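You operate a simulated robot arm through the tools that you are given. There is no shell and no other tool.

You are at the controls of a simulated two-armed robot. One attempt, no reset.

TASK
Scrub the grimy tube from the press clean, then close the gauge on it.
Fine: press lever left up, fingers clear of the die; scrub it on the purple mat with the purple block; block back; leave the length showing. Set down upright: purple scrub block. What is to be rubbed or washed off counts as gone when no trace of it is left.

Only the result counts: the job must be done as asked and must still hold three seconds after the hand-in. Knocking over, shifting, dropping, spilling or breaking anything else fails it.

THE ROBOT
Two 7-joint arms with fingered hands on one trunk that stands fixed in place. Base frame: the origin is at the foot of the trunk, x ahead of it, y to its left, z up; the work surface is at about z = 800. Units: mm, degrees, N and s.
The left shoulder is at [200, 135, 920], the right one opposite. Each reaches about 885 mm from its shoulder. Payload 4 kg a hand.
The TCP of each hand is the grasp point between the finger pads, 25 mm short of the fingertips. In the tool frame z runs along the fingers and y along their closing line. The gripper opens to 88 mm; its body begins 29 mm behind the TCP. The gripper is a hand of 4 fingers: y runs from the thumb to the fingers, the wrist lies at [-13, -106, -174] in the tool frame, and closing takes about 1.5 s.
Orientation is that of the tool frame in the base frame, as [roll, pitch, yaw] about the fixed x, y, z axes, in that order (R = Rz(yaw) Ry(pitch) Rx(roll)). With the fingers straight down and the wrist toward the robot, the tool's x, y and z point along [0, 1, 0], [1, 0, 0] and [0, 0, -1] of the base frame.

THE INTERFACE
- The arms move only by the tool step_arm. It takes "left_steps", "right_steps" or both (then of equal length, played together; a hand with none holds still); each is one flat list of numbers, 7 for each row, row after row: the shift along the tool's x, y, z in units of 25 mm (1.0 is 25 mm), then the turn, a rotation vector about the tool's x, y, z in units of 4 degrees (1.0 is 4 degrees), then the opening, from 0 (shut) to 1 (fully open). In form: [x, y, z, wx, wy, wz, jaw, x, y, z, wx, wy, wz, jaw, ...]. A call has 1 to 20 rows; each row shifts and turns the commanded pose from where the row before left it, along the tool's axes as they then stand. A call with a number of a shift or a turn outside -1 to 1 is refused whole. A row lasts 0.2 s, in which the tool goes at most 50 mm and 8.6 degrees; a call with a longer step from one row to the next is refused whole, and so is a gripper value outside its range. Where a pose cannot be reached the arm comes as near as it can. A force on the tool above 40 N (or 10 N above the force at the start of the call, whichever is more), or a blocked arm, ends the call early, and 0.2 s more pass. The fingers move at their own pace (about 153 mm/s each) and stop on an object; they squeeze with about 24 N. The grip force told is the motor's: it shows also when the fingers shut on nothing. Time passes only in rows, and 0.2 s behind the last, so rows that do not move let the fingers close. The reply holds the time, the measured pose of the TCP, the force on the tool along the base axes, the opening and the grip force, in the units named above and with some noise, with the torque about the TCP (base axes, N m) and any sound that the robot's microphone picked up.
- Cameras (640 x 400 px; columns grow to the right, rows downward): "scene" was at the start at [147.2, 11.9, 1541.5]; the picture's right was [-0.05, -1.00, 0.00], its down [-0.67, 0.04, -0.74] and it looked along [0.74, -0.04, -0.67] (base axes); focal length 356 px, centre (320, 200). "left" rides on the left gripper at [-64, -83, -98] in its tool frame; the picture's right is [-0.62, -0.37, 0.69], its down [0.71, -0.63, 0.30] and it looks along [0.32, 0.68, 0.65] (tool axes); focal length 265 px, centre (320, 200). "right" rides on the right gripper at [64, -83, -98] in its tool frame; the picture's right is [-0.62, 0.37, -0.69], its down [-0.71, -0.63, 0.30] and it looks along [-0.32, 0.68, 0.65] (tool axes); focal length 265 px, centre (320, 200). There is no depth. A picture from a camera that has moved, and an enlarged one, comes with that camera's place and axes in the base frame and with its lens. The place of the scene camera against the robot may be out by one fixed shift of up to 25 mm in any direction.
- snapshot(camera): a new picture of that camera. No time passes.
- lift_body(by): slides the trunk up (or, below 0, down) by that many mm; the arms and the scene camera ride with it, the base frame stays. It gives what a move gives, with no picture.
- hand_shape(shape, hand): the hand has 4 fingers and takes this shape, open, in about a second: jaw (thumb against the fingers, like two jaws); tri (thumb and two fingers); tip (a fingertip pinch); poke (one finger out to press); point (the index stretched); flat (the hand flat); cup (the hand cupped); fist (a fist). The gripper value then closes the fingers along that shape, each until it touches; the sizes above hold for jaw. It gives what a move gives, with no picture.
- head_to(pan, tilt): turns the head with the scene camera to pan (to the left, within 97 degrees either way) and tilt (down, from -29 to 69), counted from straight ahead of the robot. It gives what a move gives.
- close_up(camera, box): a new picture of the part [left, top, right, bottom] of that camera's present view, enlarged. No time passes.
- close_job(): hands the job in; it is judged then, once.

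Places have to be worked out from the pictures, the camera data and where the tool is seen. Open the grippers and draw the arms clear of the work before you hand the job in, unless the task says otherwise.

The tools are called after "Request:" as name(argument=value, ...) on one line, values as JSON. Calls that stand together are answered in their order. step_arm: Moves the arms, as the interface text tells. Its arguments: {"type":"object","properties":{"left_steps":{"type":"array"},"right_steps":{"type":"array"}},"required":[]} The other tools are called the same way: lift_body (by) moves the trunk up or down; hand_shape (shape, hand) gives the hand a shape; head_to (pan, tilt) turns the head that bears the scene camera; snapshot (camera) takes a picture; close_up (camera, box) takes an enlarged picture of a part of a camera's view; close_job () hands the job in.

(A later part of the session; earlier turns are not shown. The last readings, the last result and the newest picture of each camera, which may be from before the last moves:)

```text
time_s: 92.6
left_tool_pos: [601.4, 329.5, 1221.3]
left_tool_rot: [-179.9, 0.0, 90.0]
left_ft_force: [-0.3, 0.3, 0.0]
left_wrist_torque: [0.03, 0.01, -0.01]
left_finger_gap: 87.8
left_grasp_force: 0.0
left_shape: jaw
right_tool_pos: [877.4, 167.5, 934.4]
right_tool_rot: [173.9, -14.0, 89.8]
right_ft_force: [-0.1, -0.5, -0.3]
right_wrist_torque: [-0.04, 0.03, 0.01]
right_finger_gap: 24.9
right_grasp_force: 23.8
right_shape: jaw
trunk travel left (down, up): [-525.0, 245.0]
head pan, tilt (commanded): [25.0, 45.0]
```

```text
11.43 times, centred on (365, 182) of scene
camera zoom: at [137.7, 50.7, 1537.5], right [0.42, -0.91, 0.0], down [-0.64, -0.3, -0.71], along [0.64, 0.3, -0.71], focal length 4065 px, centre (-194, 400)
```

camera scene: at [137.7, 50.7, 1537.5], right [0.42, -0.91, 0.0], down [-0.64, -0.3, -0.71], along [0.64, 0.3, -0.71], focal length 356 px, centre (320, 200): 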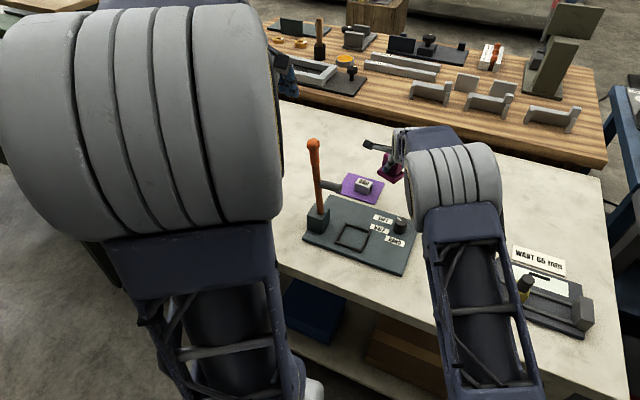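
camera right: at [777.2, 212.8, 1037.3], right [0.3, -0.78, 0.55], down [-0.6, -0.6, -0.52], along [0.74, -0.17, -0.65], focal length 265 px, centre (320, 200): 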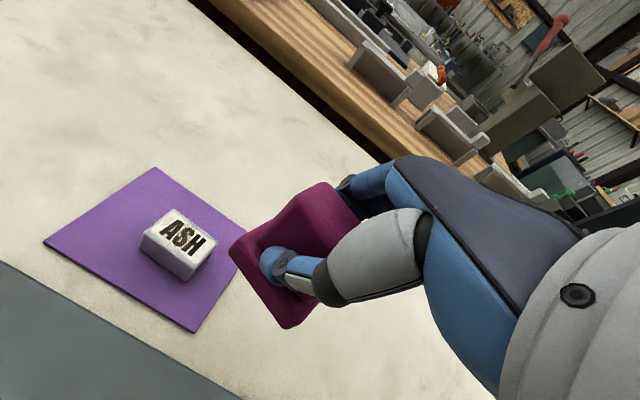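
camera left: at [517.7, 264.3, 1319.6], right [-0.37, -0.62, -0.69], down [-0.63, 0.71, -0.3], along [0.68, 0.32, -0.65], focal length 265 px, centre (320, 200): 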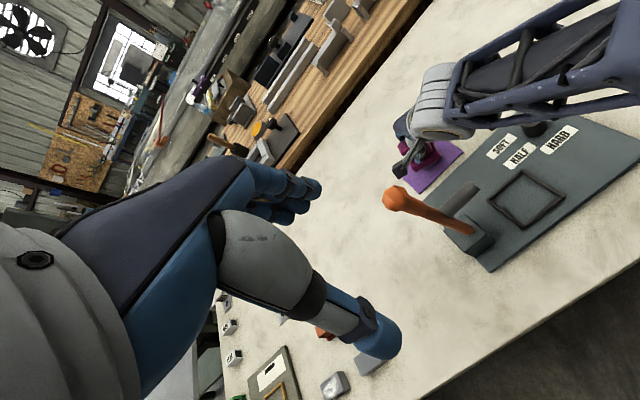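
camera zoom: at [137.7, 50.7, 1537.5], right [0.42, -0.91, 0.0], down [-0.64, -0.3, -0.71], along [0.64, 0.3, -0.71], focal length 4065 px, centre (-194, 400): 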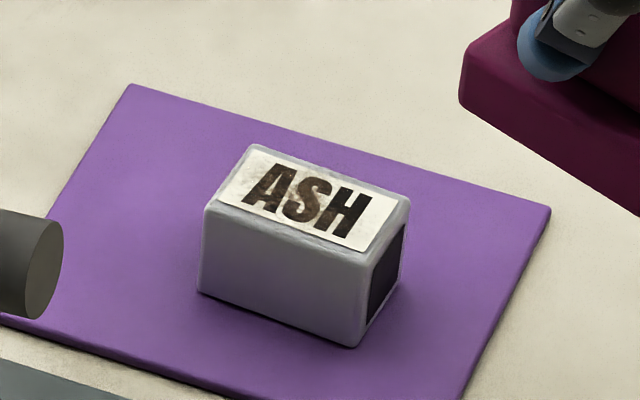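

The OAK tube's print is clean black, so the brown mottling on ASH is the grime. The contact has stayed on one edge because the block has slipped and tilted in my slanted grip. I set the block down on the free table just right of the mat, to regrasp it straight and firmly.

Request:
step_arm(right_steps=[-0.72, -0.049, 0.85, 0, 0, 0, 0, -0.72, -0.049, 0.85, 0, 0, 0, 0, -0.72, -0.049, 0.85, 0, 0, 0, 0, 0, 0, 0, 0, 0, 0, 0])

Request:
head_to(pan=10, tilt=45)

Request:
snapshot(camera="scene")

Request:
snapshot(camera="right")

Request:
snapshot(camera="left")

```text
time_s: 93.6
left_tool_pos: [600.6, 329.3, 1220.8]
left_tool_rot: [-179.9, 0.0, 90.1]
left_ft_force: [0.9, -0.6, 0.5]
left_wrist_torque: [-0.02, 0.01, 0.02]
left_finger_gap: 87.8
left_grasp_force: 0.0
left_shape: jaw
right_tool_pos: [879.6, 130.3, 858.8]
right_tool_rot: [174.1, -14.0, 89.8]
right_ft_force: [0.5, 0.4, -1.3]
right_wrist_torque: [0.0, 0.02, 0.02]
right_finger_gap: 24.7
right_grasp_force: 23.9
right_shape: jaw
trunk travel left (down, up): [-525.0, 245.0]
head pan, tilt (commanded): [25.0, 45.0]
```

```text
time_s: 94.4
left_tool_pos: [601.2, 330.1, 1222.4]
left_tool_rot: [-180.0, 0.0, 90.0]
left_ft_force: [-0.4, -0.9, -0.3]
left_wrist_torque: [-0.04, 0.0, 0.01]
left_finger_gap: 87.9
left_grasp_force: 0.1
left_shape: jaw
right_tool_pos: [878.4, 129.8, 860.0]
right_tool_rot: [174.1, -14.1, 89.9]
right_ft_force: [0.4, -0.4, -0.7]
right_wrist_torque: [-0.01, 0.0, 0.01]
right_finger_gap: 24.5
right_grasp_force: 23.4
right_shape: jaw
trunk travel left (down, up): [-525.0, 245.0]
head pan, tilt (commanded): [10.0, 45.0]
```

```text
taken
camera scene: at [144.1, 30.6, 1537.6], right [0.17, -0.98, 0.0], down [-0.7, -0.12, -0.71], along [0.7, 0.12, -0.71], focal length 356 px, centre (320, 200)
```

scene: 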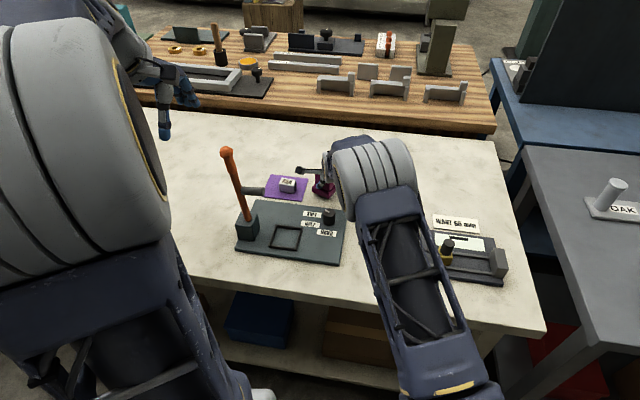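

```text
taken
camera right: at [785.6, 171.4, 962.2], right [0.29, -0.78, 0.56], down [-0.6, -0.6, -0.53], along [0.75, -0.18, -0.64], focal length 265 px, centre (320, 200)
```

right: 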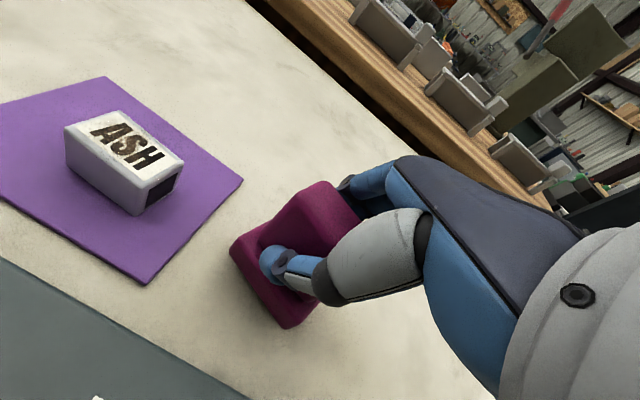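

```text
taken
camera left: at [518.0, 264.5, 1319.5], right [-0.37, -0.62, -0.69], down [-0.63, 0.71, -0.3], along [0.68, 0.32, -0.65], focal length 265 px, centre (320, 200)
```

left: 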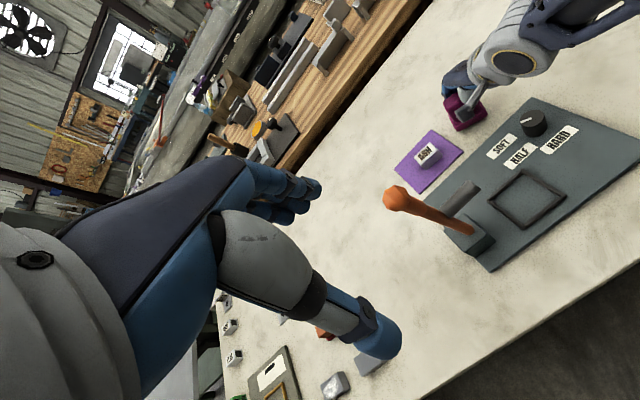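

The spot is clear. I look at the block from the left camera for tilt before setting it down.

Request:
close_up(camera="left", box=[435, 80, 495, 140])

Request:
close_up(camera="scene", box=[295, 160, 345, 205])

```text
6.67 times, centred on (465, 110) of left
camera zoom: at [518.0, 264.5, 1319.5], right [-0.37, -0.62, -0.69], down [-0.63, 0.71, -0.3], along [0.68, 0.32, -0.65], focal length 1769 px, centre (-647, 800)
```

zoom: 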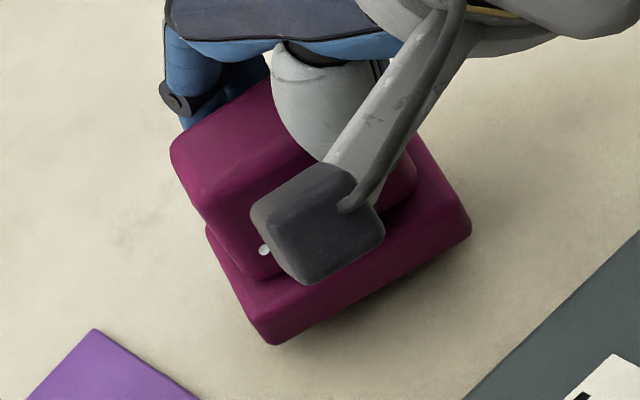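

```text
8.89 times, centred on (320, 182) of scene
camera zoom: at [144.1, 30.6, 1537.6], right [0.17, -0.98, 0.0], down [-0.7, -0.12, -0.71], along [0.7, 0.12, -0.71], focal length 3161 px, centre (320, 356)
```

zoom: 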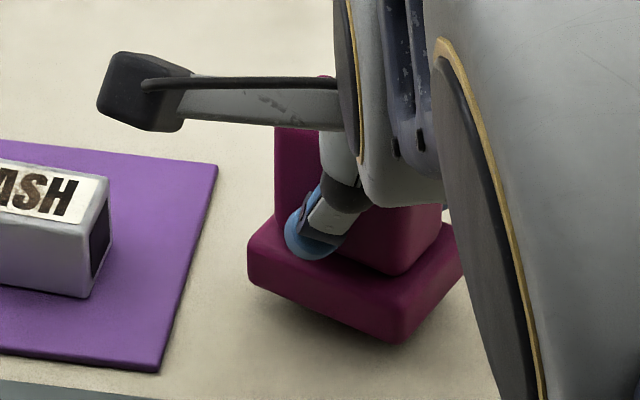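

The block has turned noticeably in the grip. I lower it to the table until contact levels it, then release it for a regrasp.

Request:
step_arm(right_steps=[-0.039, -0.016, 0.154, 0, 0, 0, 0, -0.039, -0.016, 0.154, 0, 0, 0, 0, 0, 0, 0, 0, 0, 0, 0])

Request:
step_arm(right_steps=[-0.0194, -0.008, 0.077, 0, 0, 0, 0, 0, 0, 0, 0, 0, 0, 0])

```text
time_s: 95.2
left_tool_pos: [601.5, 331.4, 1221.6]
left_tool_rot: [-180.0, 0.0, 89.9]
left_ft_force: [0.8, -0.5, 0.0]
left_wrist_torque: [0.0, 0.0, 0.03]
left_finger_gap: 87.7
left_grasp_force: 0.1
left_shape: jaw
right_tool_pos: [879.9, 131.1, 850.8]
right_tool_rot: [174.0, -14.0, 89.8]
right_ft_force: [-0.2, 0.0, -1.1]
right_wrist_torque: [-0.03, -0.04, -0.02]
right_finger_gap: 24.7
right_grasp_force: 23.8
right_shape: jaw
trunk travel left (down, up): [-525.0, 245.0]
head pan, tilt (commanded): [10.0, 45.0]
```

```text
time_s: 95.8
left_tool_pos: [600.4, 329.8, 1221.7]
left_tool_rot: [-179.9, -0.1, 90.0]
left_ft_force: [-0.2, 0.2, -0.3]
left_wrist_torque: [-0.02, 0.03, -0.03]
left_finger_gap: 87.7
left_grasp_force: 0.0
left_shape: jaw
right_tool_pos: [880.9, 130.5, 849.3]
right_tool_rot: [174.0, -14.0, 89.9]
right_ft_force: [-1.9, 0.9, 3.2]
right_wrist_torque: [0.03, -0.05, 0.0]
right_finger_gap: 24.5
right_grasp_force: 24.3
right_shape: jaw
trunk travel left (down, up): [-525.0, 245.0]
head pan, tilt (commanded): [10.0, 45.0]
```

Request:
step_arm(right_steps=[-0.0194, -0.008, 0.077, 0, 0, 0, 0, -0.0194, -0.008, 0.077, 0, 0, 0, 0, 0, 0, 0, 0, 0, 0, 0])

Request:
close_up(camera="scene", box=[295, 160, 345, 205])

```text
time_s: 96.6
left_tool_pos: [599.7, 329.1, 1221.4]
left_tool_rot: [180.0, 0.1, 90.0]
left_ft_force: [0.0, -0.2, -0.3]
left_wrist_torque: [0.0, 0.01, -0.02]
left_finger_gap: 87.7
left_grasp_force: 0.1
left_shape: jaw
right_tool_pos: [880.5, 130.3, 849.1]
right_tool_rot: [173.7, -14.1, 89.9]
right_ft_force: [-5.1, -0.2, 22.7]
right_wrist_torque: [0.14, -0.03, 0.04]
right_finger_gap: 25.2
right_grasp_force: 24.2
right_shape: jaw
trunk travel left (down, up): [-525.0, 245.0]
head pan, tilt (commanded): [10.0, 45.0]
```

```text
8.89 times, centred on (320, 182) of scene
camera zoom: at [143.1, 30.4, 1537.9], right [0.17, -0.98, 0.0], down [-0.7, -0.12, -0.71], along [0.7, 0.12, -0.71], focal length 3161 px, centre (320, 356)
```

zoom: 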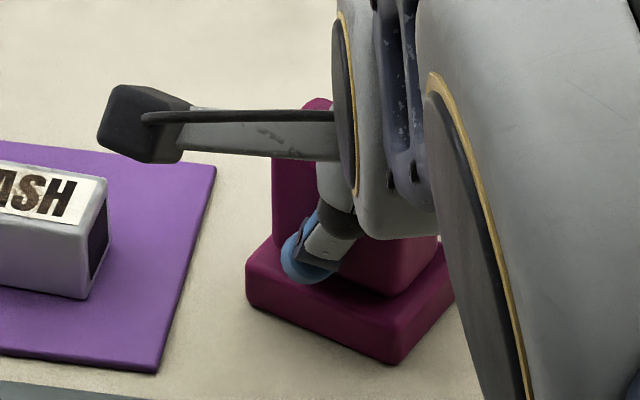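

The block now stands flat on the table. I ease the pressure off, open, and rise clear.

Request:
step_arm(right_steps=[0.029, 0.012, -0.116, 0, 0, 0, 0, 0, 0, 0, 0, 0, 0, 0.3, 0, 0, 0, 0, 0, 0, 0.4, 0, 0, 0, 0, 0, 0, 0.6, 0, 0, 0, 0, 0, 0, 0.8, 0, 0, 0, 0, 0, 0, 1, 0, 0, -0.5, 0, 0, 0, 1, 0, 0, -1, 0, 0, 0, 1, 0, 0, -1, 0, 0, 0, 1, 0, 0, -1, 0, 0, 0, 1, 0, 0, 0, 0, 0, 0, 1])

Request:
snapshot(camera="right")

Request:
close_up(camera="left", box=[420, 70, 500, 150])

```text
time_s: 99.0
left_tool_pos: [600.9, 329.8, 1221.2]
left_tool_rot: [-179.9, 0.0, 89.9]
left_ft_force: [-0.3, 0.1, -0.6]
left_wrist_torque: [-0.03, 0.05, 0.01]
left_finger_gap: 87.7
left_grasp_force: 0.1
left_shape: jaw
right_tool_pos: [870.2, 109.6, 933.4]
right_tool_rot: [174.0, -13.9, 89.9]
right_ft_force: [-0.2, 0.2, -0.3]
right_wrist_torque: [0.01, 0.03, 0.02]
right_finger_gap: 87.9
right_grasp_force: 0.0
right_shape: jaw
trunk travel left (down, up): [-525.0, 245.0]
head pan, tilt (commanded): [10.0, 45.0]
```

```text
taken
camera right: at [777.2, 151.1, 1035.5], right [0.29, -0.78, 0.56], down [-0.6, -0.6, -0.53], along [0.75, -0.18, -0.64], focal length 265 px, centre (320, 200)
```

right: 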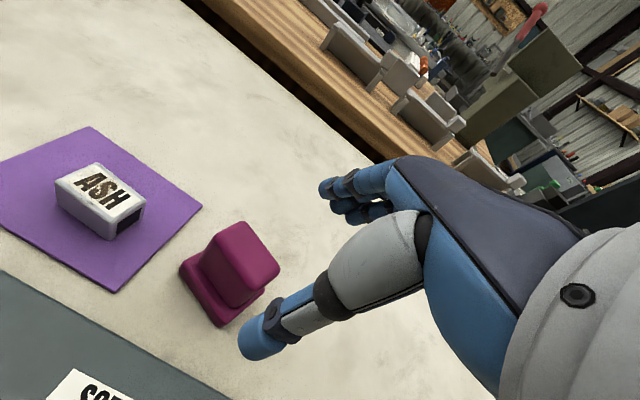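

```text
5.00 times, centred on (460, 110) of left
camera zoom: at [518.0, 264.6, 1319.5], right [-0.37, -0.62, -0.69], down [-0.63, 0.71, -0.3], along [0.68, 0.32, -0.65], focal length 1327 px, centre (-380, 650)
```

zoom: 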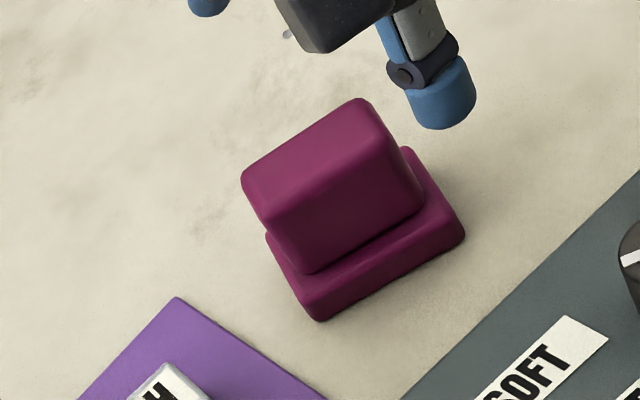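

The block stands upright, turned about −19° around vertical, with its handle centre near (878, 131). I zoom with the right camera to confirm.

Request:
close_up(camera="right", box=[160, 200, 300, 340])

```text
2.86 times, centred on (230, 270) of right
camera zoom: at [777.2, 151.1, 1035.5], right [0.29, -0.78, 0.56], down [-0.6, -0.6, -0.53], along [0.75, -0.18, -0.64], focal length 758 px, centre (577, 0)
```

zoom: 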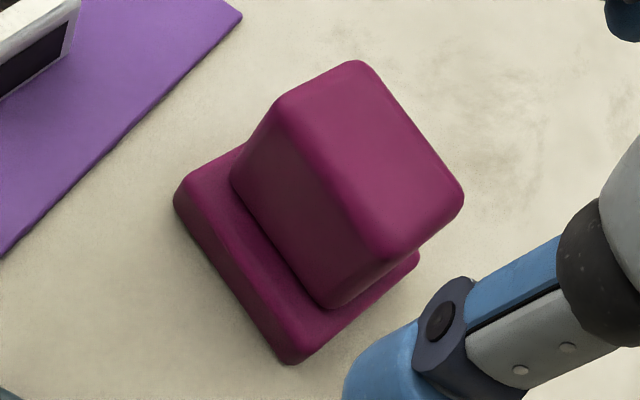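

The handle centre is about (879, 133), yaw ≈ −20°. I straighten the right hand to vertical and turn it to yaw 70° to match the handle.

Request:
step_arm(right_steps=[0, 0, -0.3, 0.375, -0.875, 0, 1, 0, 0, -0.3, 0.375, -0.875, 0, 1, 0, 0, 0, 0.375, -0.875, 0, 1, 0, 0, 0, 0.375, -0.875, 0, 1, 0, 0, 0, 0, 0, 1, 1, 0, 0, 0, 0, 0, 1, 1, 0, 0, 0, 0, 0, 1, 1, 0, 0, 0, 0, 0, 1, 1, 0, 0, 0, 0, 0, 1, 1, 0, 0, 0, 0, 0, 0, 1])

Request:
snapshot(camera="right")

Request:
snapshot(camera="scene")

```text
time_s: 101.2
left_tool_pos: [600.9, 330.4, 1221.1]
left_tool_rot: [-180.0, 0.0, 90.0]
left_ft_force: [-0.3, 0.4, 0.3]
left_wrist_torque: [0.01, -0.02, 0.03]
left_finger_gap: 87.7
left_grasp_force: 0.1
left_shape: jaw
right_tool_pos: [869.1, 106.4, 946.6]
right_tool_rot: [-179.7, 0.0, 69.1]
right_ft_force: [0.0, -0.1, 0.3]
right_wrist_torque: [-0.01, -0.02, -0.01]
right_finger_gap: 87.8
right_grasp_force: 0.1
right_shape: jaw
trunk travel left (down, up): [-525.0, 245.0]
head pan, tilt (commanded): [10.0, 45.0]
```

```text
taken
camera right: at [814.7, 196.8, 1045.4], right [0.12, -0.71, 0.69], down [-0.84, -0.44, -0.3], along [0.52, -0.55, -0.66], focal length 265 px, centre (320, 200)
```

right: 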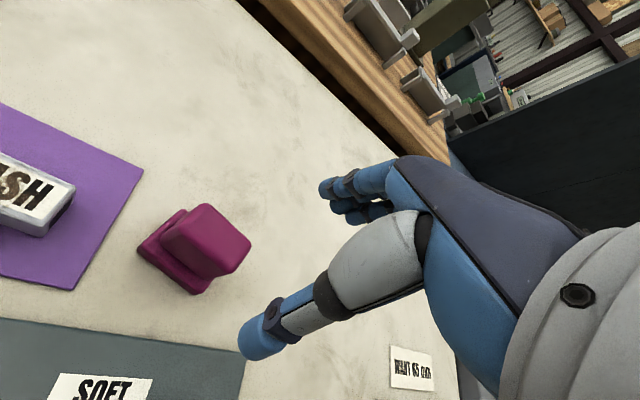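

```text
taken
camera scene: at [144.0, 30.5, 1537.6], right [0.17, -0.98, 0.0], down [-0.7, -0.12, -0.71], along [0.7, 0.12, -0.71], focal length 356 px, centre (320, 200)
```

scene: 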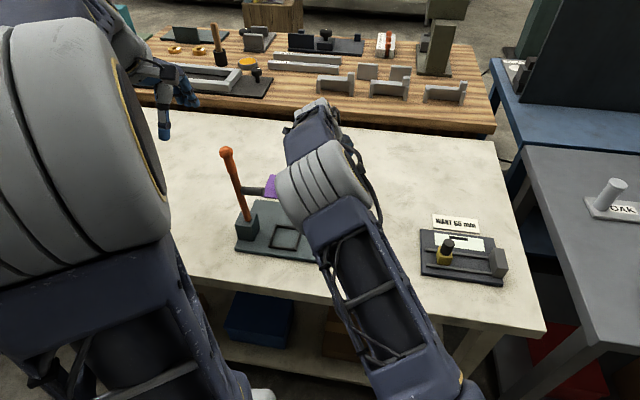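

Request:
close_up(camera="right", box=[120, 180, 280, 320])

```text
2.86 times, centred on (200, 250) of right
camera zoom: at [814.7, 196.8, 1045.4], right [0.12, -0.71, 0.69], down [-0.84, -0.44, -0.3], along [0.52, -0.55, -0.66], focal length 758 px, centre (663, 57)
```

zoom: 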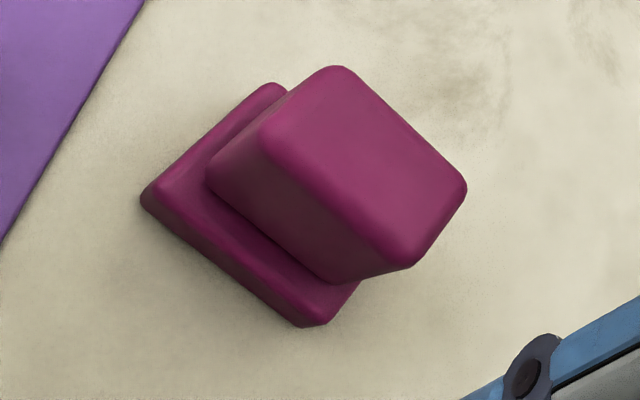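

The hand's yaw matches the handle; its centre is (878.5, 134). I move over it and descend to z ≈ 857.

Request:
step_arm(right_steps=[0.582, -0.021, 0, 0, 0, 0, 1, 0.582, -0.021, 0, 0, 0, 0, 1, 0, 0, 0.9, 0, 0, 0, 1, 0, 0, 0.9, 0, 0, 0, 1, 0, 0, 0.9, 0, 0, 0, 1, 0, 0, 0.9, 0, 0, 0, 1, 0, 0, 0, 0, 0, 0, 1])

Request:
snapshot(camera="right")

Request:
close_up(camera="left", box=[420, 70, 500, 150])

```text
time_s: 102.8
left_tool_pos: [601.4, 330.0, 1222.1]
left_tool_rot: [179.9, 0.0, 90.1]
left_ft_force: [-0.2, 0.1, 0.7]
left_wrist_torque: [0.05, -0.03, -0.01]
left_finger_gap: 87.5
left_grasp_force: 0.2
left_shape: jaw
right_tool_pos: [879.0, 135.3, 856.4]
right_tool_rot: [-179.9, 0.0, 69.1]
right_ft_force: [0.2, -0.4, 0.4]
right_wrist_torque: [0.01, 0.0, 0.02]
right_finger_gap: 88.2
right_grasp_force: 0.1
right_shape: jaw
trunk travel left (down, up): [-525.0, 245.0]
head pan, tilt (commanded): [10.0, 45.0]
```

```text
taken
camera right: at [823.7, 224.7, 954.2], right [0.12, -0.71, 0.69], down [-0.84, -0.44, -0.3], along [0.52, -0.55, -0.66], focal length 265 px, centre (320, 200)
```

right: 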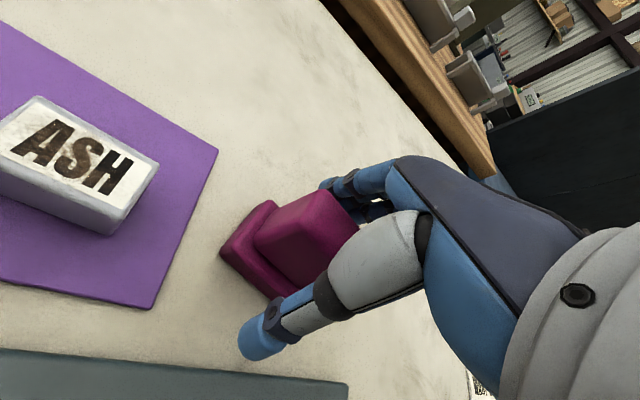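

```text
5.00 times, centred on (460, 110) of left
camera zoom: at [517.9, 264.6, 1319.6], right [-0.37, -0.62, -0.69], down [-0.63, 0.71, -0.3], along [0.68, 0.32, -0.65], focal length 1327 px, centre (-380, 650)
```

zoom: 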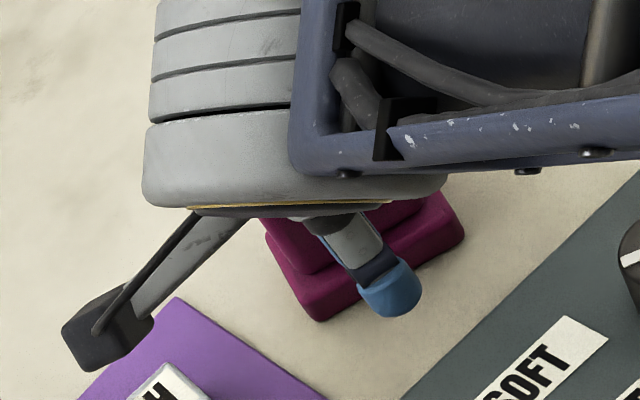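

The thumb is centred on the handle's broad face. I go down another 8 mm and watch for touch on the base plate, then close.

Request:
step_arm(right_steps=[0, 0, 0.16, 0, 0, 0, 1, 0, 0, 0.16, 0, 0, 0, 1, 0, 0, 0, 0, 0, 0, 1])

Request:
step_arm(right_steps=[0, 0, 0, 0, 0, 0, 0.7, 0, 0, 0, 0, 0, 0, 0.5, 0, 0, 0, 0, 0, 0, 0.35, 0, 0, 0, 0, 0, 0, 0.2, 0, 0, 0, 0, 0, 0, 0.1, 0, 0, 0, 0, 0, 0, 0, 0, 0, 0, 0, 0, 0, 0, 0, 0, 0, 0, 0, 0, 0])

Request:
close_up(camera="right", box=[190, 160, 400, 370])

```text
time_s: 103.6
left_tool_pos: [601.3, 329.1, 1221.7]
left_tool_rot: [-179.8, 0.0, 90.0]
left_ft_force: [0.6, 0.2, -0.1]
left_wrist_torque: [-0.01, 0.01, -0.03]
left_finger_gap: 87.6
left_grasp_force: 0.0
left_shape: jaw
right_tool_pos: [879.0, 133.7, 848.1]
right_tool_rot: [-179.9, 0.1, 69.1]
right_ft_force: [-0.4, -0.8, -0.3]
right_wrist_torque: [-0.02, 0.0, 0.02]
right_finger_gap: 87.8
right_grasp_force: 0.1
right_shape: jaw
trunk travel left (down, up): [-525.0, 245.0]
head pan, tilt (commanded): [10.0, 45.0]
```

```text
time_s: 105.4
left_tool_pos: [601.8, 328.5, 1221.1]
left_tool_rot: [-179.9, 0.1, 90.0]
left_ft_force: [0.9, -0.8, 0.0]
left_wrist_torque: [0.01, 0.01, -0.02]
left_finger_gap: 87.7
left_grasp_force: 0.1
left_shape: jaw
right_tool_pos: [879.9, 134.2, 848.1]
right_tool_rot: [-179.8, -0.1, 69.1]
right_ft_force: [0.9, 0.0, -0.3]
right_wrist_torque: [-0.01, -0.02, 0.0]
right_finger_gap: 22.8
right_grasp_force: 24.0
right_shape: jaw
trunk travel left (down, up): [-525.0, 245.0]
head pan, tilt (commanded): [10.0, 45.0]
```

```text
1.90 times, centred on (295, 265) of right
camera zoom: at [824.1, 224.6, 946.8], right [0.13, -0.71, 0.69], down [-0.84, -0.44, -0.3], along [0.52, -0.55, -0.66], focal length 506 px, centre (368, 76)
```

zoom: 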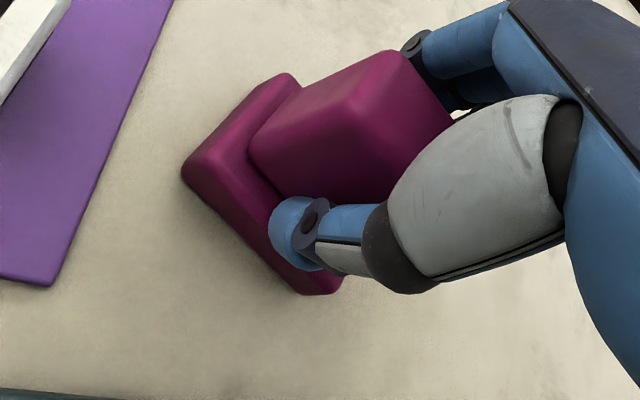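

The grip is now square (22.8 mm). I lift, and turn the hand to yaw ≈ 113° so the right arm can reach the mat comfortably.

Request:
step_arm(right_steps=[0, 0, -0.4, 0, 0, 0, 0, 0, 0, -0.9, 0, 0, 0, 0, 0, 0, -1, 0, 0, 0, 0, 0, 0, -1, 0, 0, 0, 0, 0, 0, 0, 0, 0, -1, 0, 0, 0, 0, 0, 0, -1, 0, 0, 0, 0, 0, 0, -1, 0, 0, 0, 0, 0, 0, -1, 0, 0, 0, 0, 0, 0, -1, 0, 0, 0, 0, 0, 0, -1, 0, 0, 0, 0, 0, 0, -1, 0, 0, 0, 0, 0, 0, -1, 0, 0, 0, 0, 0, 0, -1, 0, 0, 0, 0, 0, 0, -1, 0, 0, 0, 0, 0, 0, -1, 0, 0, 0, 0, 0, 0, 0, 0])

Request:
snapshot(camera="right")

Request:
snapshot(camera="scene")

```text
time_s: 108.8
left_tool_pos: [600.9, 328.8, 1221.3]
left_tool_rot: [-179.8, 0.0, 89.9]
left_ft_force: [-0.1, -0.1, 0.3]
left_wrist_torque: [0.0, 0.02, 0.0]
left_finger_gap: 87.7
left_grasp_force: 0.1
left_shape: jaw
right_tool_pos: [879.4, 133.1, 931.0]
right_tool_rot: [-179.9, -0.1, 113.2]
right_ft_force: [-0.5, -0.3, 0.2]
right_wrist_torque: [0.02, -0.01, 0.01]
right_finger_gap: 22.7
right_grasp_force: 24.0
right_shape: jaw
trunk travel left (down, up): [-525.0, 245.0]
head pan, tilt (commanded): [10.0, 45.0]
```

```text
taken
camera right: at [777.1, 160.3, 1029.8], right [0.58, -0.43, 0.69], down [-0.3, -0.9, -0.3], along [0.75, -0.03, -0.66], focal length 265 px, centre (320, 200)
```

right: 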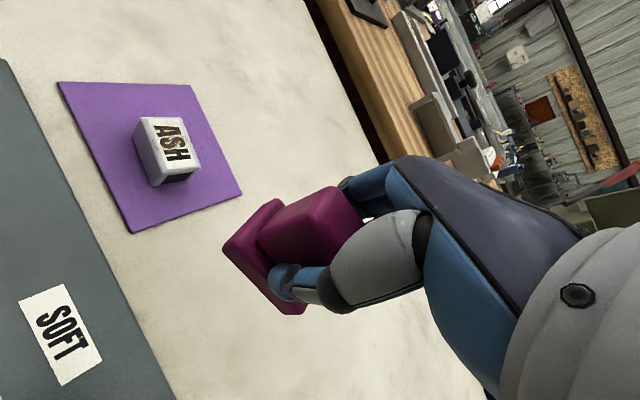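

```text
taken
camera scene: at [144.1, 30.6, 1537.6], right [0.17, -0.98, 0.0], down [-0.7, -0.12, -0.71], along [0.7, 0.12, -0.71], focal length 356 px, centre (320, 200)
```

scene: 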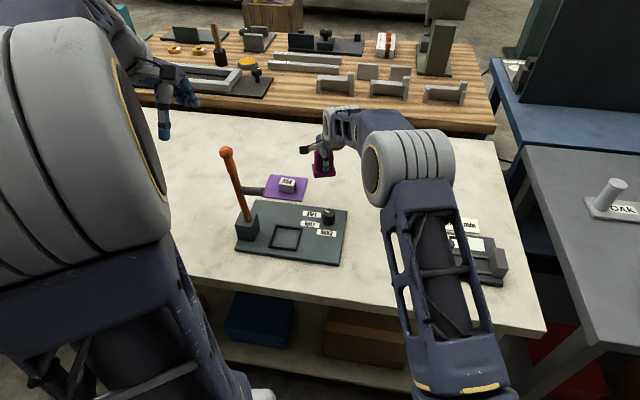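

Good pose. I carry the block over the tube (≈ 873, 240) and lower to just above contact.

Request:
step_arm(right_steps=[0.806, 0.29, 0, 0, 0, 0, 0, 0.806, 0.29, 0, 0, 0, 0, 0, 0.806, 0.29, 0, 0, 0, 0, 0, 0.806, 0.29, 0, 0, 0, 0, 0, 0.806, 0.29, 0, 0, 0, 0, 0, 0, 0, 0.86, 0, 0, 0, 0, 0, 0, 0.86, 0, 0, 0, 0, 0, 0, 0, 0, 0, 0, 0])

Request:
close_up(camera="right", box=[180, 170, 380, 350])

Request:
close_up(camera="left", box=[400, 100, 480, 180])

```text
time_s: 110.6
left_tool_pos: [601.7, 329.0, 1222.0]
left_tool_rot: [-179.9, 0.0, 90.0]
left_ft_force: [-0.1, 0.5, -0.5]
left_wrist_torque: [-0.04, 0.02, -0.01]
left_finger_gap: 87.7
left_grasp_force: 0.1
left_shape: jaw
right_tool_pos: [872.9, 241.3, 888.5]
right_tool_rot: [-180.0, -0.1, 113.0]
right_ft_force: [0.6, 0.0, -0.5]
right_wrist_torque: [-0.01, -0.01, -0.01]
right_finger_gap: 22.5
right_grasp_force: 23.5
right_shape: jaw
trunk travel left (down, up): [-525.0, 245.0]
head pan, tilt (commanded): [10.0, 45.0]
```

```text
2.22 times, centred on (280, 260) of right
camera zoom: at [770.7, 267.5, 986.8], right [0.58, -0.43, 0.69], down [-0.3, -0.9, -0.3], along [0.75, -0.03, -0.66], focal length 590 px, centre (409, 67)
```

zoom: 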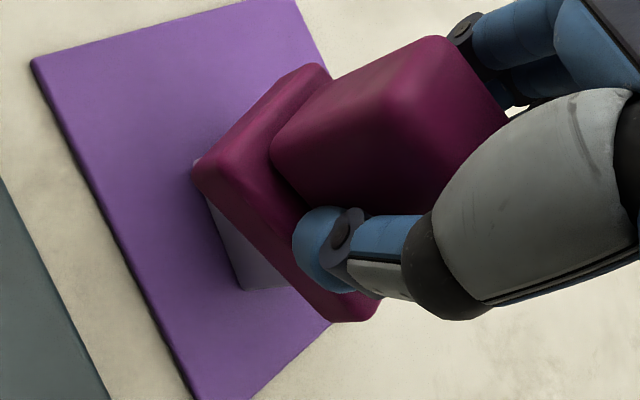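

```text
5.00 times, centred on (440, 140) of left
camera zoom: at [517.9, 264.6, 1319.6], right [-0.37, -0.62, -0.69], down [-0.63, 0.71, -0.3], along [0.68, 0.32, -0.65], focal length 1327 px, centre (-280, 500)
```

zoom: 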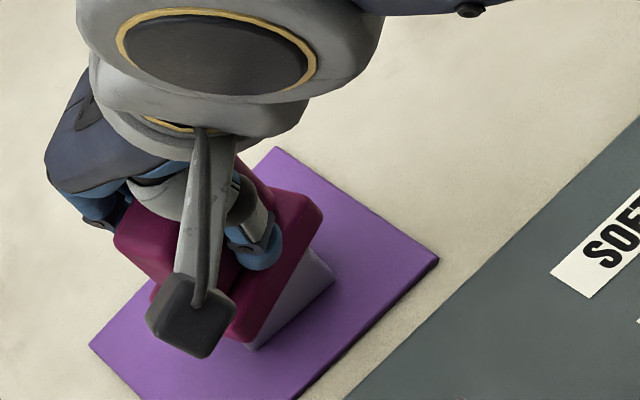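

Request:
step_arm(right_steps=[0, 0, 0.12, 0, 0, 0, 0, 0, 0, 0.08, 0, 0, 0, 0, 0, 0, 0, 0, 0, 0, 0])

Request:
step_arm(right_steps=[0, 0, 0.06, 0, 0, 0, 0, 0, 0, 0, 0, 0, 0, 0])

```text
time_s: 111.4
left_tool_pos: [601.6, 329.7, 1220.2]
left_tool_rot: [180.0, 0.0, 90.0]
left_ft_force: [0.3, -0.1, 0.6]
left_wrist_torque: [0.0, -0.03, 0.0]
left_finger_gap: 87.6
left_grasp_force: 0.0
left_shape: jaw
right_tool_pos: [871.2, 240.1, 883.4]
right_tool_rot: [-179.8, -0.1, 113.1]
right_ft_force: [-0.2, -0.1, -1.3]
right_wrist_torque: [-0.03, 0.0, 0.0]
right_finger_gap: 22.7
right_grasp_force: 23.9
right_shape: jaw
trunk travel left (down, up): [-525.0, 245.0]
head pan, tilt (commanded): [10.0, 45.0]
```

```text
time_s: 112.0
left_tool_pos: [600.9, 329.6, 1222.2]
left_tool_rot: [-179.8, 0.0, 90.0]
left_ft_force: [0.1, 0.1, 0.8]
left_wrist_torque: [0.01, -0.02, -0.04]
left_finger_gap: 87.8
left_grasp_force: 0.0
left_shape: jaw
right_tool_pos: [873.0, 241.8, 882.1]
right_tool_rot: [-179.9, 0.0, 113.0]
right_ft_force: [1.0, -0.6, 0.8]
right_wrist_torque: [0.0, -0.03, -0.01]
right_finger_gap: 23.2
right_grasp_force: 23.9
right_shape: jaw
trunk travel left (down, up): [-525.0, 245.0]
head pan, tilt (commanded): [10.0, 45.0]
```

Request:
step_arm(right_steps=[0, 0, 0.06, 0, 0, 0, 0, 0, 0, 0, 0, 0, 0, 0])

Request:
step_arm(right_steps=[0, 0, 0.06, 0, 0, 0, 0, 0, 0, 0, 0, 0, 0, 0])

```text
time_s: 112.6
left_tool_pos: [601.5, 330.4, 1221.3]
left_tool_rot: [-179.9, 0.1, 89.9]
left_ft_force: [-1.4, -0.2, 0.0]
left_wrist_torque: [0.03, 0.01, 0.01]
left_finger_gap: 87.6
left_grasp_force: 0.1
left_shape: jaw
right_tool_pos: [872.9, 240.6, 880.7]
right_tool_rot: [-180.0, -0.1, 113.1]
right_ft_force: [-0.1, -0.5, 6.4]
right_wrist_torque: [-0.03, -0.05, 0.06]
right_finger_gap: 23.1
right_grasp_force: 24.2
right_shape: jaw
trunk travel left (down, up): [-525.0, 245.0]
head pan, tilt (commanded): [10.0, 45.0]
```

```text
time_s: 113.2
left_tool_pos: [600.9, 330.3, 1222.5]
left_tool_rot: [-179.9, -0.1, 90.0]
left_ft_force: [-0.2, 0.2, -0.4]
left_wrist_torque: [-0.02, 0.0, -0.03]
left_finger_gap: 87.7
left_grasp_force: 0.2
left_shape: jaw
right_tool_pos: [872.4, 240.3, 879.6]
right_tool_rot: [179.9, -0.1, 113.1]
right_ft_force: [0.9, 0.0, 13.7]
right_wrist_torque: [0.03, 0.0, 0.05]
right_finger_gap: 23.6
right_grasp_force: 23.9
right_shape: jaw
trunk travel left (down, up): [-525.0, 245.0]
head pan, tilt (commanded): [10.0, 45.0]
```

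The contact is now centred (14 N, almost no torque): the block lies flush. I scrub with ±14 mm strokes along y.

Request:
step_arm(right_steps=[0.257, 0.11, 0, 0, 0, 0, 0, 0.257, 0.11, 0, 0, 0, 0, 0, -0.257, -0.11, 0, 0, 0, 0, 0, -0.257, -0.11, 0, 0, 0, 0, 0, -0.257, -0.11, 0, 0, 0, 0, 0, -0.257, -0.11, 0, 0, 0, 0, 0, 0.257, 0.11, 0, 0, 0, 0, 0, 0.257, 0.11, 0, 0, 0, 0, 0, 0.257, 0.11, 0, 0, 0, 0, 0, 0.257, 0.11, 0, 0, 0, 0, 0, -0.257, -0.11, 0, 0, 0, 0, 0, -0.257, -0.11, 0, 0, 0, 0, 0, -0.257, -0.11, 0, 0, 0, 0, 0, -0.257, -0.11, 0, 0, 0, 0, 0, 0.257, 0.11, 0, 0, 0, 0, 0, 0.257, 0.11, 0, 0, 0, 0, 0])

Request:
close_up(camera="left", box=[400, 100, 480, 180])

```text
time_s: 116.6
left_tool_pos: [599.6, 329.3, 1222.3]
left_tool_rot: [-180.0, 0.1, 89.9]
left_ft_force: [0.2, 0.0, -0.5]
left_wrist_torque: [-0.01, -0.01, 0.02]
left_finger_gap: 87.7
left_grasp_force: 0.0
left_shape: jaw
right_tool_pos: [873.2, 239.5, 879.6]
right_tool_rot: [-179.9, 0.0, 113.0]
right_ft_force: [-3.3, 1.3, 21.1]
right_wrist_torque: [0.02, 0.15, 0.12]
right_finger_gap: 25.1
right_grasp_force: 23.2
right_shape: jaw
trunk travel left (down, up): [-525.0, 245.0]
head pan, tilt (commanded): [10.0, 45.0]
```

```text
5.00 times, centred on (440, 140) of left
camera zoom: at [517.2, 264.1, 1320.0], right [-0.37, -0.62, -0.69], down [-0.63, 0.71, -0.3], along [0.68, 0.32, -0.65], focal length 1327 px, centre (-280, 500)
```

zoom: 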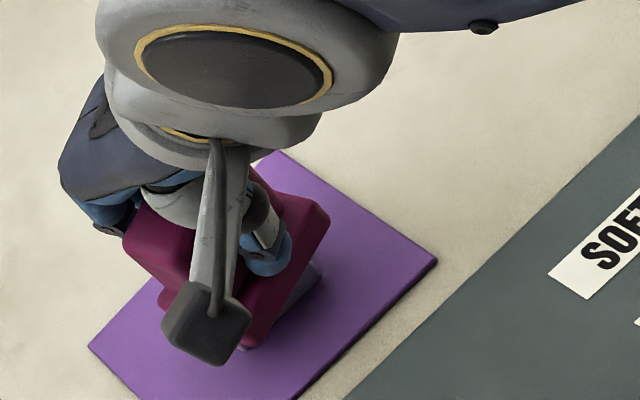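

I lift and move aside to see the result.

Request:
step_arm(right_steps=[0, 0, -0.5, 0, 0, 0, 0, 0, 0, -0.8, 0, 0, 0, 0, 0, 0, -0.8, 0, 0, 0, 0, -0.92, -0.394, 0, 0, 0, 0, 0, -0.92, -0.394, 0, 0, 0, 0, 0, -0.92, -0.394, 0, 0, 0, 0, 0, 0, 0, 0, 0, 0, 0, 0])

Request:
snapshot(camera="right")

Request:
close_up(camera="left", box=[415, 135, 455, 175])

```text
time_s: 118.2
left_tool_pos: [601.2, 329.1, 1220.5]
left_tool_rot: [180.0, 0.1, 90.0]
left_ft_force: [-0.4, 0.1, -0.4]
left_wrist_torque: [0.0, -0.03, -0.03]
left_finger_gap: 87.9
left_grasp_force: 0.0
left_shape: jaw
right_tool_pos: [871.6, 166.2, 931.1]
right_tool_rot: [-179.9, -0.1, 113.2]
right_ft_force: [0.5, 0.1, -0.9]
right_wrist_torque: [0.02, 0.01, -0.02]
right_finger_gap: 24.8
right_grasp_force: 24.2
right_shape: jaw
trunk travel left (down, up): [-525.0, 245.0]
head pan, tilt (commanded): [10.0, 45.0]
```

```text
taken
camera right: at [769.1, 192.9, 1030.0], right [0.58, -0.43, 0.69], down [-0.3, -0.9, -0.3], along [0.75, -0.03, -0.66], focal length 265 px, centre (320, 200)
```

right: 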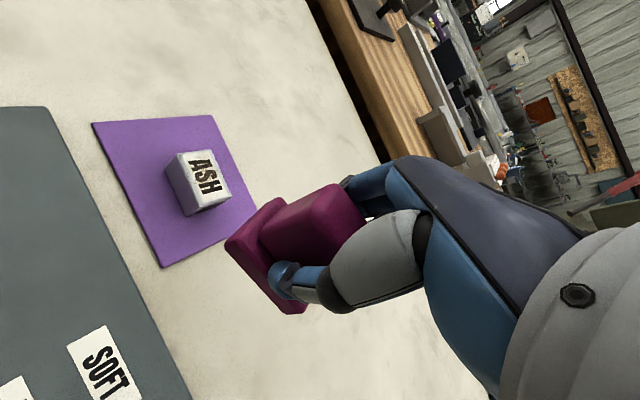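

```text
10.00 times, centred on (435, 155) of left
camera zoom: at [518.0, 264.6, 1319.5], right [-0.37, -0.62, -0.69], down [-0.63, 0.71, -0.3], along [0.68, 0.32, -0.65], focal length 2654 px, centre (-830, 650)
```

zoom: 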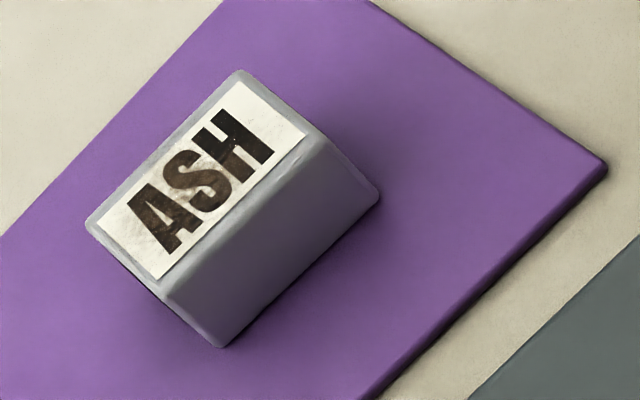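

Request:
close_up(camera="right", box=[160, 140, 240, 220])

Request:
close_up(camera="right", box=[180, 145, 230, 200])

```text
5.00 times, centred on (200, 180) of right
camera zoom: at [769.1, 192.9, 1030.0], right [0.58, -0.43, 0.69], down [-0.3, -0.9, -0.3], along [0.75, -0.03, -0.66], focal length 1327 px, centre (920, 300)
```

zoom: 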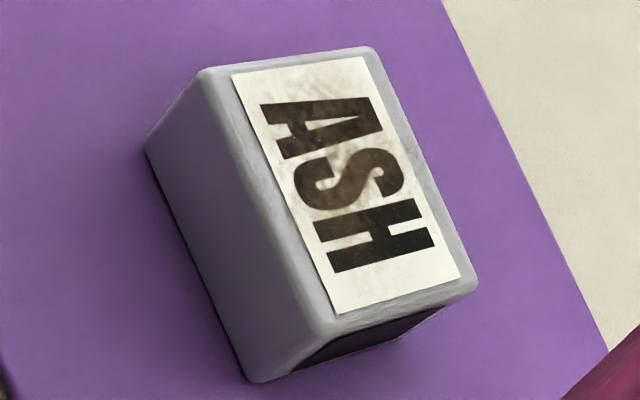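

```text
7.27 times, centred on (205, 172) of right
camera zoom: at [769.1, 192.9, 1030.0], right [0.58, -0.43, 0.69], down [-0.3, -0.9, -0.3], along [0.75, -0.03, -0.66], focal length 1930 px, centre (1156, 400)
```

zoom: 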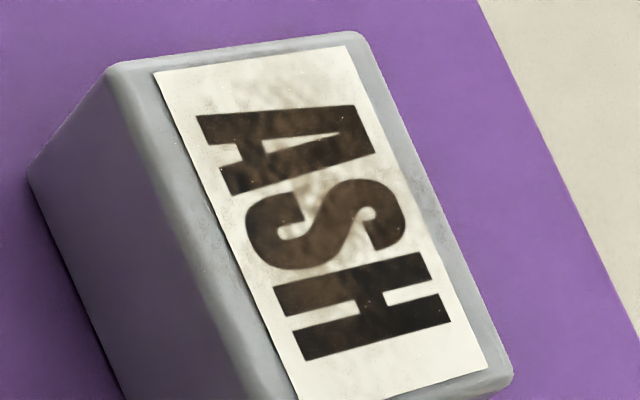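

I compare with the very first view by taking the same kind of scene close-up now.

Request:
head_to(pan=0, tilt=50)

Request:
close_up(camera="scene", box=[210, 135, 260, 175])

```text
time_s: 118.9
left_tool_pos: [601.0, 329.8, 1221.0]
left_tool_rot: [-179.9, 0.0, 90.1]
left_ft_force: [0.0, 0.1, 0.1]
left_wrist_torque: [0.0, 0.01, 0.02]
left_finger_gap: 87.7
left_grasp_force: 0.1
left_shape: jaw
right_tool_pos: [871.8, 167.7, 931.2]
right_tool_rot: [-179.8, 0.0, 113.1]
right_ft_force: [0.2, 0.2, -1.7]
right_wrist_torque: [0.0, 0.01, 0.0]
right_finger_gap: 24.5
right_grasp_force: 23.6
right_shape: jaw
trunk travel left (down, up): [-525.0, 245.0]
head pan, tilt (commanded): [0.0, 50.0]
```

```text
10.00 times, centred on (235, 155) of scene
camera zoom: at [141.0, 16.5, 1530.7], right [0.0, -1.0, 0.0], down [-0.77, 0.0, -0.64], along [0.64, 0.0, -0.77], focal length 3556 px, centre (1170, 650)
```

zoom: 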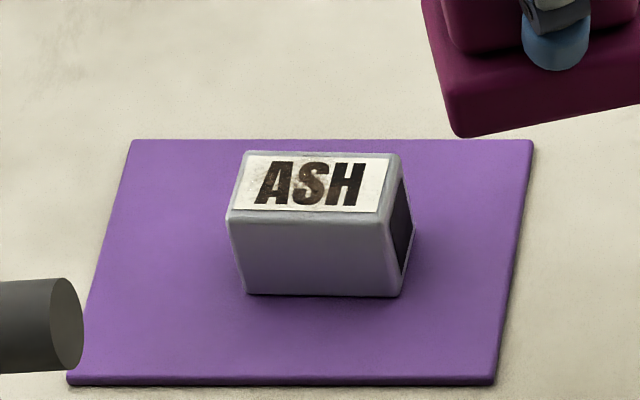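

Request:
close_up(camera="scene", box=[230, 147, 255, 163])

```text
16.00 times, centred on (242, 155) of scene
camera zoom: at [141.0, 16.5, 1530.7], right [0.0, -1.0, 0.0], down [-0.77, 0.0, -0.64], along [0.64, 0.0, -0.77], focal length 5690 px, centre (1560, 920)
```

zoom: 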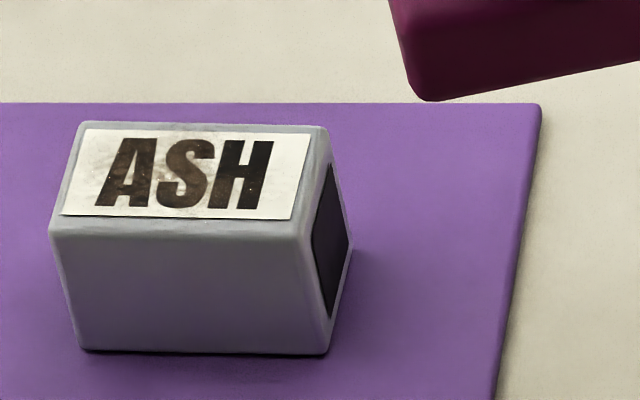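

Compared with the first view, the smear is clearly weaker, so scrubbing flush does work and needs more strokes. I go back on the tube and scrub for longer, along y.

Request:
step_arm(right_steps=[0.893, 0.43, 0, 0, 0, 0, 0, 0.893, 0.43, 0, 0, 0, 0, 0, 0.893, 0.43, 0, 0, 0, 0, 0, 0, 0, 0.98, 0, 0, 0, 0, 0, 0, 0.98, 0, 0, 0, 0, 0, 0, 0.08, 0, 0, 0, 0, 0, 0, 0, 0, 0, 0, 0])

```text
time_s: 120.5
left_tool_pos: [601.1, 329.4, 1221.3]
left_tool_rot: [-179.8, 0.0, 90.0]
left_ft_force: [0.2, -0.5, 0.3]
left_wrist_torque: [-0.01, -0.02, -0.01]
left_finger_gap: 87.5
left_grasp_force: 0.0
left_shape: jaw
right_tool_pos: [874.5, 240.7, 881.5]
right_tool_rot: [-179.9, -0.2, 113.1]
right_ft_force: [-0.7, -0.2, 1.0]
right_wrist_torque: [0.0, 0.05, -0.01]
right_finger_gap: 24.8
right_grasp_force: 24.2
right_shape: jaw
trunk travel left (down, up): [-525.0, 245.0]
head pan, tilt (commanded): [0.0, 50.0]
```

Request:
step_arm(right_steps=[0, 0, 0.1, 0, 0, 0, 0, 0, 0, 0, 0, 0, 0, 0])

Request:
step_arm(right_steps=[0, 0, 0.05, 0, 0, 0, 0, 0, 0, 0, 0, 0, 0, 0])

```text
time_s: 121.1
left_tool_pos: [600.8, 330.1, 1221.4]
left_tool_rot: [-180.0, 0.0, 90.1]
left_ft_force: [-0.1, -0.2, -1.1]
left_wrist_torque: [0.0, -0.03, -0.01]
left_finger_gap: 87.7
left_grasp_force: 0.0
left_shape: jaw
right_tool_pos: [875.0, 241.3, 878.8]
right_tool_rot: [179.8, 0.0, 113.1]
right_ft_force: [-1.5, -1.2, 13.8]
right_wrist_torque: [-0.01, 0.04, 0.01]
right_finger_gap: 24.7
right_grasp_force: 24.4
right_shape: jaw
trunk travel left (down, up): [-525.0, 245.0]
head pan, tilt (commanded): [0.0, 50.0]
```

```text
time_s: 121.7
left_tool_pos: [601.0, 329.4, 1222.1]
left_tool_rot: [-180.0, 0.0, 90.1]
left_ft_force: [-0.2, 0.4, 0.1]
left_wrist_torque: [0.05, -0.01, 0.0]
left_finger_gap: 87.8
left_grasp_force: 0.0
left_shape: jaw
right_tool_pos: [875.9, 240.6, 880.2]
right_tool_rot: [179.9, 0.0, 113.1]
right_ft_force: [-1.4, 0.9, 24.6]
right_wrist_torque: [0.07, 0.1, 0.03]
right_finger_gap: 24.6
right_grasp_force: 23.8
right_shape: jaw
trunk travel left (down, up): [-525.0, 245.0]
head pan, tilt (commanded): [0.0, 50.0]
```

A firm, centred 25 N press. I scrub 20 rows along y, then 20 along x.

Request:
step_arm(right_steps=[0.257, 0.11, 0, 0, 0, 0, 0, 0.257, 0.11, 0, 0, 0, 0, 0, -0.257, -0.11, 0, 0, 0, 0, 0, -0.257, -0.11, 0, 0, 0, 0, 0, -0.257, -0.11, 0, 0, 0, 0, 0, -0.257, -0.11, 0, 0, 0, 0, 0, 0.257, 0.11, 0, 0, 0, 0, 0, 0.257, 0.11, 0, 0, 0, 0, 0, 0.257, 0.11, 0, 0, 0, 0, 0, 0.257, 0.11, 0, 0, 0, 0, 0, -0.257, -0.11, 0, 0, 0, 0, 0, -0.257, -0.11, 0, 0, 0, 0, 0, -0.257, -0.11, 0, 0, 0, 0, 0, -0.257, -0.11, 0, 0, 0, 0, 0, 0.257, 0.11, 0, 0, 0, 0, 0, 0.257, 0.11, 0, 0, 0, 0, 0, 0.257, 0.11, 0, 0, 0, 0, 0, 0.257, 0.11, 0, 0, 0, 0, 0, -0.257, -0.11, 0, 0, 0, 0, 0, -0.257, -0.11, 0, 0, 0, 0, 0])

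Request:
close_up(camera="right", box=[180, 170, 380, 350])

```text
time_s: 125.9
left_tool_pos: [599.4, 329.7, 1221.1]
left_tool_rot: [-179.8, -0.1, 90.1]
left_ft_force: [0.6, 0.2, -1.2]
left_wrist_torque: [0.02, 0.01, 0.01]
left_finger_gap: 87.7
left_grasp_force: 0.2
left_shape: jaw
right_tool_pos: [876.2, 243.8, 881.0]
right_tool_rot: [179.6, -0.3, 113.4]
right_ft_force: [6.7, 14.2, 23.2]
right_wrist_torque: [0.64, -0.55, 0.16]
right_finger_gap: 25.3
right_grasp_force: 23.8
right_shape: jaw
trunk travel left (down, up): [-525.0, 245.0]
head pan, tilt (commanded): [0.0, 50.0]
```

```text
2.22 times, centred on (280, 260) of right
camera zoom: at [772.7, 269.8, 978.7], right [0.58, -0.43, 0.69], down [-0.29, -0.9, -0.31], along [0.76, -0.02, -0.65], focal length 590 px, centre (409, 67)
```

zoom: 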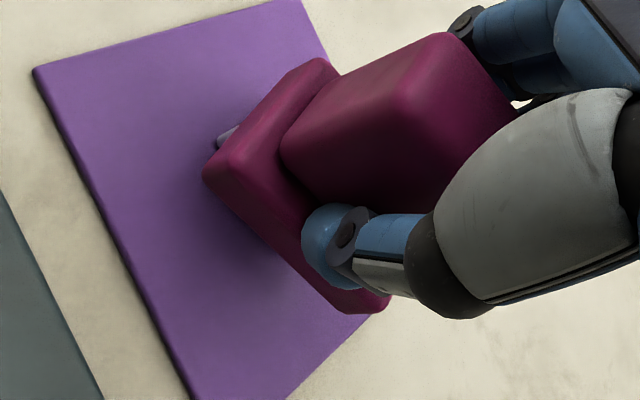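

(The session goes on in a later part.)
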